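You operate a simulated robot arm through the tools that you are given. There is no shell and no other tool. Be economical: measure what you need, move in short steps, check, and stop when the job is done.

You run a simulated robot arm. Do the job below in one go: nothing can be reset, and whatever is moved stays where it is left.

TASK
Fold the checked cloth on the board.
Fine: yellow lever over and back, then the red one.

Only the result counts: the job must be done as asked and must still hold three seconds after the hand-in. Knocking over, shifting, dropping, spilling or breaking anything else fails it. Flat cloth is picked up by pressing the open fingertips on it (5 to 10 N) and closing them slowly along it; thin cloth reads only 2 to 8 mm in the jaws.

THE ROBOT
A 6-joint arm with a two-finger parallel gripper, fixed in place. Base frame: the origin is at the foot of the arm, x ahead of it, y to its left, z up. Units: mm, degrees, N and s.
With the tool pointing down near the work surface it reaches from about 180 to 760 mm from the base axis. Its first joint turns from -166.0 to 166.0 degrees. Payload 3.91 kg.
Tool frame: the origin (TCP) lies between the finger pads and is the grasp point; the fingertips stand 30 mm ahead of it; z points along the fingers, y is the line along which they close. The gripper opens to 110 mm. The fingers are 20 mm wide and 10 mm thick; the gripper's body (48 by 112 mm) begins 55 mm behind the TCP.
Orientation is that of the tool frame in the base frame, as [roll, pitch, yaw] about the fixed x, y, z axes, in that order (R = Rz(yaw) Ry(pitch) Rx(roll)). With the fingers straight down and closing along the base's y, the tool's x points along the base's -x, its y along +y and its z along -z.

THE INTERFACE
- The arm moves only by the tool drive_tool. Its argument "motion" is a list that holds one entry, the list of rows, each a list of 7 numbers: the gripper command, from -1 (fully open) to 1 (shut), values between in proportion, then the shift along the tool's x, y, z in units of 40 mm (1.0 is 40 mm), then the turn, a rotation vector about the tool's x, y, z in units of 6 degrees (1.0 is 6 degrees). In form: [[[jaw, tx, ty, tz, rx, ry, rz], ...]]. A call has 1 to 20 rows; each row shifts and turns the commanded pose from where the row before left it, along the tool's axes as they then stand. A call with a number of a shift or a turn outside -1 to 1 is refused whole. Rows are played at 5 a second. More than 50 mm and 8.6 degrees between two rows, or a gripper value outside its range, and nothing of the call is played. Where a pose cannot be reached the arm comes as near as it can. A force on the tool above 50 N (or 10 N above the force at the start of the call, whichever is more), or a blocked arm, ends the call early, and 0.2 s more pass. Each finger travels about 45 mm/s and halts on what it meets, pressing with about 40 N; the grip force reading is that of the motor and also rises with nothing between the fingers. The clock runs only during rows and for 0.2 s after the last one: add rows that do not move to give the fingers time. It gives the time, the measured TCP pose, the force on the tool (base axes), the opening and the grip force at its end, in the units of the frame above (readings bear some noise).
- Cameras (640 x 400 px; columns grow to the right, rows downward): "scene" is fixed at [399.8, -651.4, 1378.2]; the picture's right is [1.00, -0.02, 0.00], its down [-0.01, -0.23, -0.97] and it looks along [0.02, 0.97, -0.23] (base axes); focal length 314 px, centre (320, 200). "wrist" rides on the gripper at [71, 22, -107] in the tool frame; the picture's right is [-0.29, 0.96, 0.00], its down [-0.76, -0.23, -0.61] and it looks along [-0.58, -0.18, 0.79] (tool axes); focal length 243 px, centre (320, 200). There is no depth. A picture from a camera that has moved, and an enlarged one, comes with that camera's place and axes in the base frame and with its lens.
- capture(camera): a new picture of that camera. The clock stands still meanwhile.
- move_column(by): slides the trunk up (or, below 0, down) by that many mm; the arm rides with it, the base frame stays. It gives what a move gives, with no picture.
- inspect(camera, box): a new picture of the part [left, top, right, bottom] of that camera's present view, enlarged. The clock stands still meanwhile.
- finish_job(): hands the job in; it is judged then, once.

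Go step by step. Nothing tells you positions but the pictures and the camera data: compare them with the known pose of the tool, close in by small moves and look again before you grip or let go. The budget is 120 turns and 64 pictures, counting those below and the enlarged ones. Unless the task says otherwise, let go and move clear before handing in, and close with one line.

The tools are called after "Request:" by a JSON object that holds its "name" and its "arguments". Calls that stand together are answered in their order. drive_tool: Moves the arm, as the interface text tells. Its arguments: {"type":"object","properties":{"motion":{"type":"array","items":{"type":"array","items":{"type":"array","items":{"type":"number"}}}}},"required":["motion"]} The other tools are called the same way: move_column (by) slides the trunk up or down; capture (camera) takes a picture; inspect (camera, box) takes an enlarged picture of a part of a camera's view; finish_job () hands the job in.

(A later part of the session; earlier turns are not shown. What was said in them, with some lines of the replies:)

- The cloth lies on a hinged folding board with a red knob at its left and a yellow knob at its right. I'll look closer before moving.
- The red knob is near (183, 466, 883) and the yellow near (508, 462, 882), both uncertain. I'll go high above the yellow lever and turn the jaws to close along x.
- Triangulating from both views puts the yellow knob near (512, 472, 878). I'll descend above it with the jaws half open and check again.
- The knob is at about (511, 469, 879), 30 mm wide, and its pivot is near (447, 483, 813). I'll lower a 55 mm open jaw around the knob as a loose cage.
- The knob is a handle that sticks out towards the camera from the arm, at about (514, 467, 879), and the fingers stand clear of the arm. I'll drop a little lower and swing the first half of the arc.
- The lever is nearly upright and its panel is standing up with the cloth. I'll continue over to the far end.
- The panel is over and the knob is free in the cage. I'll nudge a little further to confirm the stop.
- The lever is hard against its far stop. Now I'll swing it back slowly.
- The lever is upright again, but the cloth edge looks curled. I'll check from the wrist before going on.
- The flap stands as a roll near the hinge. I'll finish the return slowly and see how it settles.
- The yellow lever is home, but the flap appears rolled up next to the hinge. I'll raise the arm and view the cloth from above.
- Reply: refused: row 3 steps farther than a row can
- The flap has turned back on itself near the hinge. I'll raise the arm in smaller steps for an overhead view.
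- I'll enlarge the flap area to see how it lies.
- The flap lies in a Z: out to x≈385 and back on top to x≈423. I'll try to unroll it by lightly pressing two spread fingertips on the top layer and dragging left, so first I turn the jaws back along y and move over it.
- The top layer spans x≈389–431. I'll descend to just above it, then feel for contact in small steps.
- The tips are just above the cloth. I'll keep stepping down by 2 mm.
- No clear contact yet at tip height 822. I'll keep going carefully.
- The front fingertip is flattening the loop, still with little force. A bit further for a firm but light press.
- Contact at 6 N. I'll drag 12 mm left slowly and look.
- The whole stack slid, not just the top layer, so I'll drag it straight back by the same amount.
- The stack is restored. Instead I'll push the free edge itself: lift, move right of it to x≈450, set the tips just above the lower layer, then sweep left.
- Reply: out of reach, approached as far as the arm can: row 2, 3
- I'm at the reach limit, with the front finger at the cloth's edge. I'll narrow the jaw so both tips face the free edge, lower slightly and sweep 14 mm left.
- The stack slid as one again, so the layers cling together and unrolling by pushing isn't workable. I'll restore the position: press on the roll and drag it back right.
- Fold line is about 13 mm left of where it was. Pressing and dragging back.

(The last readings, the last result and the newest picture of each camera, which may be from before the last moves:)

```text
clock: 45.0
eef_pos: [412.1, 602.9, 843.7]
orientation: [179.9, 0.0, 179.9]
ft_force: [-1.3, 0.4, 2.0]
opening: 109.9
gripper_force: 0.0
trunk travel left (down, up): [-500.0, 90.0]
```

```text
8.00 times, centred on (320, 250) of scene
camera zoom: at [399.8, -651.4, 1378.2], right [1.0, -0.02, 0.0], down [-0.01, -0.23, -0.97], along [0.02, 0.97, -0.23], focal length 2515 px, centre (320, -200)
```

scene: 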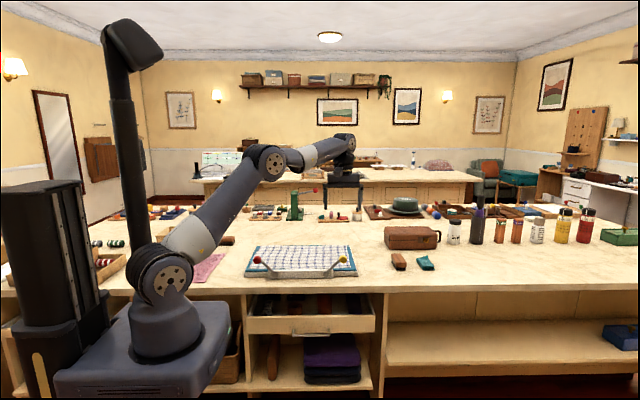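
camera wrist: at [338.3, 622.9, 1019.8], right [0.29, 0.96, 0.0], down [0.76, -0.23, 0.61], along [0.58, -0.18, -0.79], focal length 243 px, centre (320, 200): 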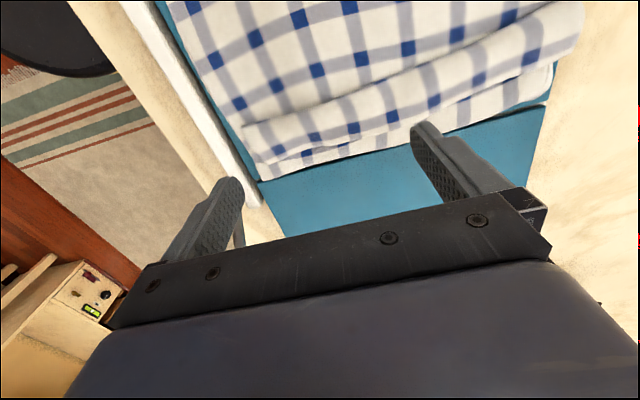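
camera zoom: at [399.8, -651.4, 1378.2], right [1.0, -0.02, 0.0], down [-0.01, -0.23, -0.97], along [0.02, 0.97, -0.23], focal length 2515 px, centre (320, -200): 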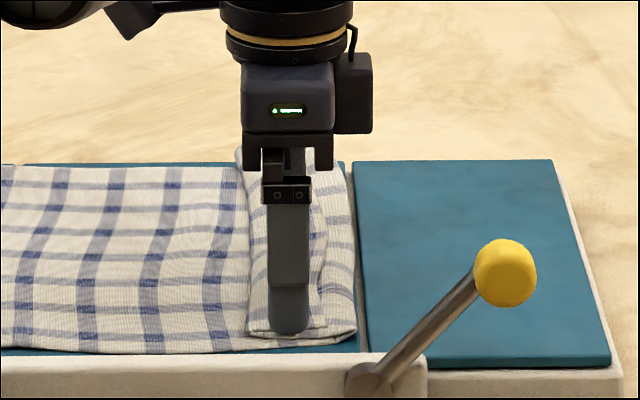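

The cloth is back in place and flat. I leave the yellow fold as it is and go to the red lever, near (181, 467, 879); this time I'll swing it fast so the flap is carried over flat.

Request:
{"name": "drive_tool", "arguments": {"motion": [[[-0.6, 0, 0, -0.5, 0, 0, 0], [-0.6, 0, 0, -1, 0, 0, 0], [-0.6, 0, 0, -1, 0, 0, 0], [-0.6, 0, -0.6, -1, 0, 0, 0], [-0.6, 0, -0.9, -0.5, 0, 0, 0], [-0.6, 0.6, -0.9, 0, 0, 0, 0], [-0.6, 0.9, -0.5, 0, 0, 0, 0], [-0.6, 1, -0.3, 0, 0, 0, 0], [-0.6, 1, -0.25, 0, 0, 0, 0], [-0.6, 1, 0, 0, 0, 0, 0], [-0.6, 1, 0, 0, 0, 0, 0], [-0.6, 0.2, 0, 0, 0, 0, 0], [-0.6, 0, 0, 0, 0, 0, 0]]]}}

Request:
{"name": "drive_tool", "arguments": {"motion": [[[-0.2, 0, 0, 0, 0, 0, -1], [-0.2, 0, 0, 0, 0, 0, -1], [-0.2, 0, 0, 0, 0, 0, -1], [-0.2, 0, 0, 0, 0, 0, -1], [-0.2, 0, 0, 0, 0, 0, -1], [-0.2, 0, 0, 0, 0, 0, -1], [-0.2, 0, 0, 0, 0, 0, -1], [-0.2, 0, 0, 0, 0, 0, -1], [-0.2, 0, 0, 0, 0, 0, -1], [-0.2, 0, 0, 0, 0, 0, -1], [-0.2, 0, 0, 0, 0, 0, -1], [-0.2, 0, 0, 0, 0, 0, -1], [-0.2, 0, 0, 0, 0, 0, -1], [-0.2, 0, 0, 0, 0, 0, -1], [-0.2, 0, 0, 0, 0, 0, -1], [-0.2, 0, 0, 0, 0, 0, 0]]]}}

Request:
{"name": "capture", "arguments": {"camera": "wrist"}}

Request:
{"name": "inspect", "arguments": {"camera": "scene", "box": [220, 200, 380, 300]}}

```text
clock: 47.8
eef_pos: [180.6, 462.0, 1003.5]
orientation: [179.9, -0.1, 179.8]
ft_force: [0.4, 0.0, 0.2]
opening: 87.9
gripper_force: 0.0
out of reach, approached as far as the arm can: row 3
trunk travel left (down, up): [-500.0, 90.0]
```

```text
clock: 51.2
eef_pos: [182.1, 461.6, 1003.4]
orientation: [180.0, 0.0, -90.0]
ft_force: [0.2, 0.3, 0.0]
opening: 66.0
gripper_force: 0.1
trunk travel left (down, up): [-500.0, 90.0]
```

```text
26 pictures are left
camera wrist: at [160.9, 389.1, 1110.8], right [-0.96, 0.29, 0.0], down [0.23, 0.76, 0.61], along [0.18, 0.58, -0.79], focal length 243 px, centre (320, 200)
```

wrist: 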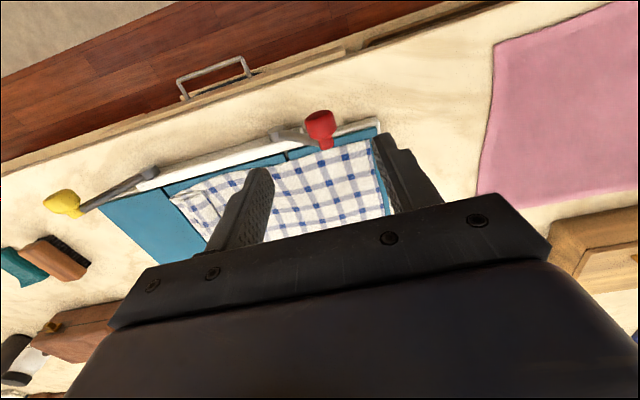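

```text
4.00 times, centred on (300, 250) of scene
camera zoom: at [399.8, -651.4, 1378.2], right [1.0, -0.02, 0.0], down [-0.01, -0.23, -0.97], along [0.02, 0.97, -0.23], focal length 1258 px, centre (400, 0)
```

zoom: 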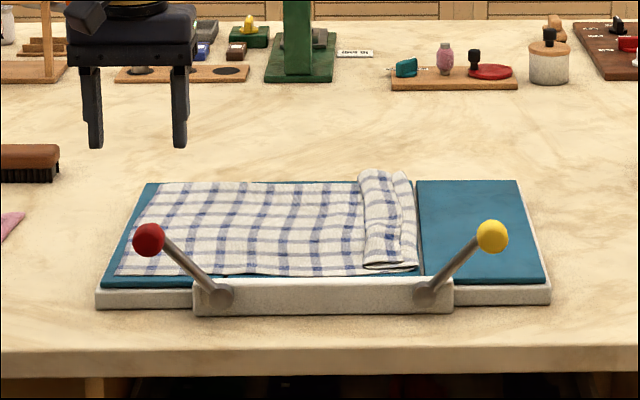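

The red knob reads (183, 467, 879). I'll lower the cage around it.

Request:
{"name": "drive_tool", "arguments": {"motion": [[[0, -0.05, -0.03, 0.9, 0, 0, 0], [0, -0.05, 0, 0.9, 0, 0, 0], [0, 0, 0, 0.5, 0, 0, 0], [0, 0, 0, 0.5, 0, 0, 0], [0, 0, 0, 0, 0, 0, 0]]]}}

Request:
{"name": "capture", "arguments": {"camera": "wrist"}}

Request:
{"name": "inspect", "arguments": {"camera": "scene", "box": [220, 200, 380, 300]}}

```text
clock: 52.4
eef_pos: [184.4, 466.1, 891.3]
orientation: [-179.9, 0.1, -90.1]
ft_force: [-0.3, -0.8, -1.0]
opening: 55.1
gripper_force: 0.1
trunk travel left (down, up): [-500.0, 90.0]
```

```text
24 pictures are left
camera wrist: at [162.9, 393.5, 999.3], right [-0.96, 0.29, 0.0], down [0.23, 0.76, 0.61], along [0.18, 0.58, -0.79], focal length 243 px, centre (320, 200)
```

wrist: 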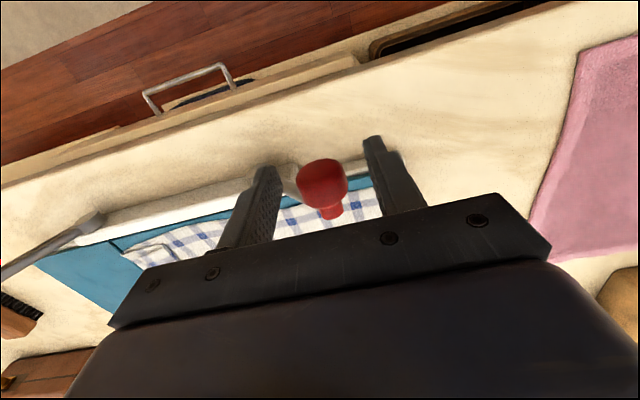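

```text
4.00 times, centred on (300, 250) of scene
camera zoom: at [399.8, -651.4, 1378.2], right [1.0, -0.02, 0.0], down [-0.01, -0.23, -0.97], along [0.02, 0.97, -0.23], focal length 1258 px, centre (400, 0)
```

zoom: 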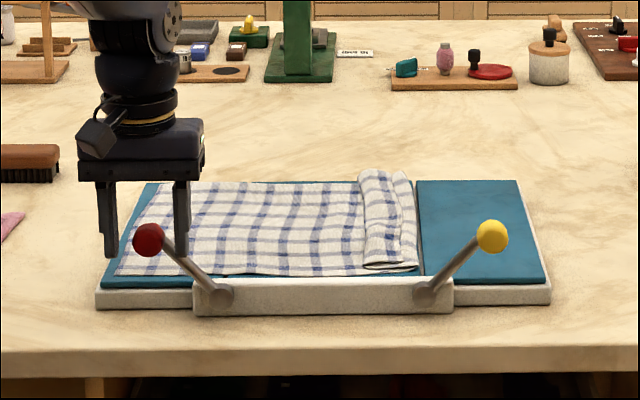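

The cage is well placed. I'll swing the red lever over fast and hold at the end.

Request:
{"name": "drive_tool", "arguments": {"motion": [[[0, 0, -0.78, -0.52, 0, 0, 0], [0, 0, -0.96, -0.17, 0, 0, 0], [0, 0, -0.91, 0.22, 0, 0, 0], [0, 0, -0.67, 0.47, 0, 0, 0], [0, 0, -0.1, 0.1, 0, 0, 0], [0, 0, 0, 0, 0, 0, 0], [0, 0, 0, 0, 0, 0, 0], [0, 0, 0, 0, 0, 0, 0]]]}}

Request:
{"name": "inspect", "arguments": {"camera": "scene", "box": [220, 200, 380, 300]}}

```text
clock: 54.2
eef_pos: [321.6, 464.7, 886.8]
orientation: [-180.0, 0.0, -90.0]
ft_force: [-0.3, 0.0, -0.1]
opening: 54.7
gripper_force: 0.1
trunk travel left (down, up): [-500.0, 90.0]
```

```text
4.00 times, centred on (300, 250) of scene
camera zoom: at [399.8, -651.4, 1378.2], right [1.0, -0.02, 0.0], down [-0.01, -0.23, -0.97], along [0.02, 0.97, -0.23], focal length 1258 px, centre (400, 0)
```

zoom: 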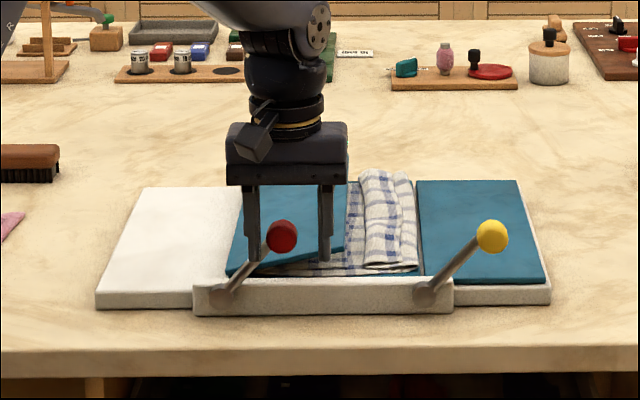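

The red panel is over with the flap under it. I'll nudge to the stop, then return it slowly.

Request:
{"name": "drive_tool", "arguments": {"motion": [[[0, 0, -0.15, 0.15, 0, 0, 0], [0, 0, 0, 0, 0, 0, 0], [0, 0, 0.15, -0.15, 0, 0, 0], [0, 0, 0.1, -0.1, 0, 0, 0], [0, 0, 0.092, -0.082, 0, 0, 0], [0, 0, 0.092, -0.082, 0, 0, 0], [0, 0, 0.1, -0.072, 0, 0, 0], [0, 0, 0.1, -0.072, 0, 0, 0], [0, 0, 0.107, -0.063, 0, 0, 0], [0, 0, 0.107, -0.063, 0, 0, 0], [0, 0, 0.113, -0.05, 0, 0, 0], [0, 0, 0.113, -0.05, 0, 0, 0], [0, 0, 0.118, -0.037, 0, 0, 0], [0, 0, 0.118, -0.037, 0, 0, 0], [0, 0, 0.12, -0.025, 0, 0, 0], [0, 0, 0.12, -0.025, 0, 0, 0]]]}}

Request:
{"name": "inspect", "arguments": {"camera": "scene", "box": [220, 200, 380, 300]}}

```text
clock: 57.6
eef_pos: [264.1, 463.9, 917.1]
orientation: [180.0, -0.1, -90.1]
ft_force: [1.1, 0.0, 0.5]
opening: 55.3
gripper_force: 0.5
trunk travel left (down, up): [-500.0, 90.0]
```

```text
4.00 times, centred on (300, 250) of scene
camera zoom: at [399.8, -651.4, 1378.2], right [1.0, -0.02, 0.0], down [-0.01, -0.23, -0.97], along [0.02, 0.97, -0.23], focal length 1258 px, centre (400, 0)
```

zoom: 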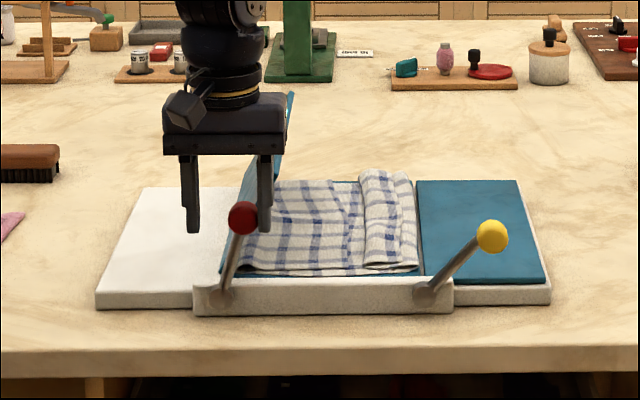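

The fast swing worked: the red flap lies flat. I'll finish the return.

Request:
{"name": "drive_tool", "arguments": {"motion": [[[0, 0, 0.123, -0.013, 0, 0, 0], [0, 0, 0.123, -0.013, 0, 0, 0], [0, 0, 0.123, 0, 0, 0, 0], [0, 0, 0.123, 0, 0, 0, 0], [0, 0, 0.123, 0.013, 0, 0, 0], [0, 0, 0.123, 0.013, 0, 0, 0], [0, 0, 0.12, 0.025, 0, 0, 0], [0, 0, 0.12, 0.025, 0, 0, 0], [0, 0, 0.118, 0.037, 0, 0, 0], [0, 0, 0.118, 0.037, 0, 0, 0], [0, 0, 0.113, 0.05, 0, 0, 0], [0, 0, 0.113, 0.05, 0, 0, 0], [0, 0, 0.107, 0.063, 0, 0, 0], [0, 0, 0.107, 0.063, 0, 0, 0], [0, 0, 0.1, 0.072, 0, 0, 0], [0, 0, 0.1, 0.072, 0, 0, 0], [0, 0, 0.184, 0.164, 0, 0, 0], [0, 0, 0.15, 0.14, 0, 0, 0], [0, 0, 0.1, 0.1, 0, 0, 0], [0, 0, 0, 0, 0, 0, 0]]]}}

Request:
{"name": "inspect", "arguments": {"camera": "scene", "box": [220, 200, 380, 300]}}

```text
clock: 61.8
eef_pos: [172.6, 465.7, 881.0]
orientation: [-180.0, 0.0, -90.0]
ft_force: [0.4, 0.0, 0.0]
opening: 54.8
gripper_force: 0.0
trunk travel left (down, up): [-500.0, 90.0]
```

```text
4.00 times, centred on (300, 250) of scene
camera zoom: at [399.8, -651.4, 1378.2], right [1.0, -0.02, 0.0], down [-0.01, -0.23, -0.97], along [0.02, 0.97, -0.23], focal length 1258 px, centre (400, 0)
```

zoom: 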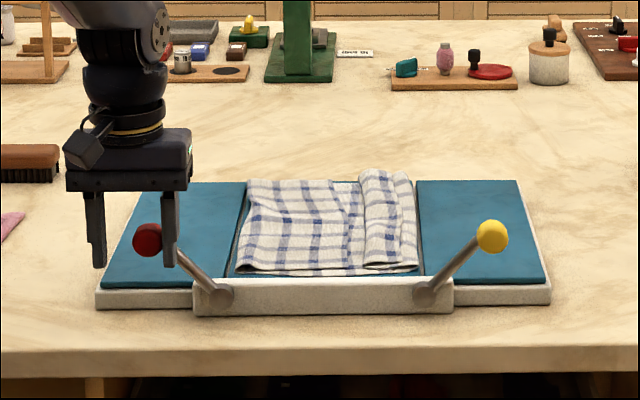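

Both panels are back and the cloth is folded onto the middle panel. I'll lift clear and take a last look.

Request:
{"name": "drive_tool", "arguments": {"motion": [[[0, 0, 0, -0.5, 0, 0, 0], [0, 0, 0, -0.9, 0, 0, 0], [0, 0, 0, -0.9, 0, 0, 0], [0, 0, 0, -0.9, 0, 0, 0], [0, 0, 0, 0, 0, 0, 0], [0, 0, 0, 0, 0, 0, 0]]]}}

Request:
{"name": "inspect", "arguments": {"camera": "scene", "box": [260, 225, 350, 280]}}

Request:
{"name": "capture", "arguments": {"camera": "wrist"}}

```text
clock: 63.2
eef_pos: [171.9, 466.6, 1010.5]
orientation: [179.9, 0.0, -90.0]
ft_force: [0.1, -0.5, 0.1]
opening: 55.0
gripper_force: 0.1
trunk travel left (down, up): [-500.0, 90.0]
```

```text
7.11 times, centred on (305, 252) of scene
camera zoom: at [399.8, -651.4, 1378.2], right [1.0, -0.02, 0.0], down [-0.01, -0.23, -0.97], along [0.02, 0.97, -0.23], focal length 2236 px, centre (427, -173)
```

zoom: 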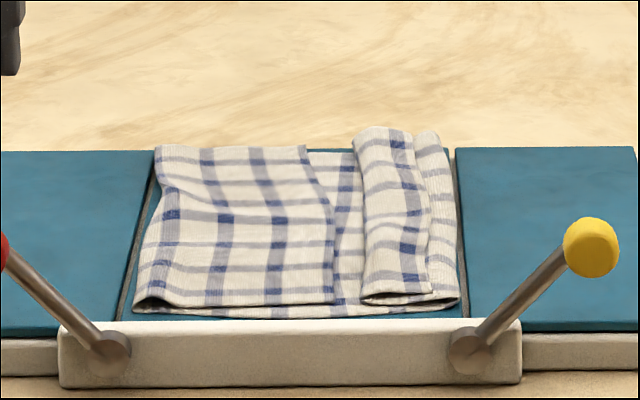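

```text
18 pictures are left
camera wrist: at [151.2, 393.5, 1117.5], right [-0.96, 0.29, 0.0], down [0.23, 0.76, 0.61], along [0.18, 0.58, -0.79], focal length 243 px, centre (320, 200)
```

wrist: 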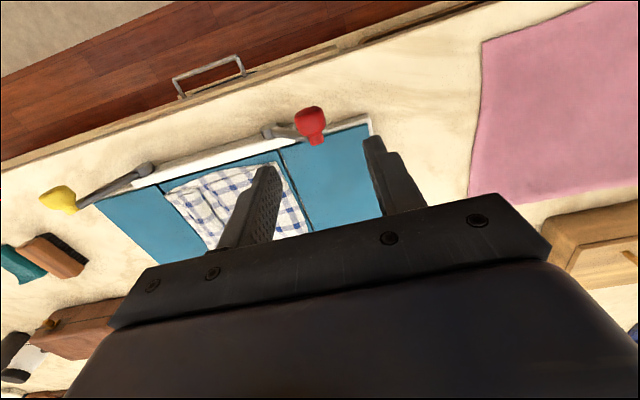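

The cloth is folded onto the middle panel, both panels lie flat, both levers are home and the arm is clear. The yellow flap carries one extra turn near its hinge. Handing in.

Request:
{"name": "finish_job", "arguments": {}}

```text
The job is handed in.
```

The cloth is folded onto the middle panel, yellow side first and then red, and both levers are back home. The fold isn't clean: the yellow flap turned back on itself near the hinge because I swung that lever too slowly. I tried twice to straighten it, but the layers slid together, so I dragged the cloth back to within a few millimetres and left the flap that way.
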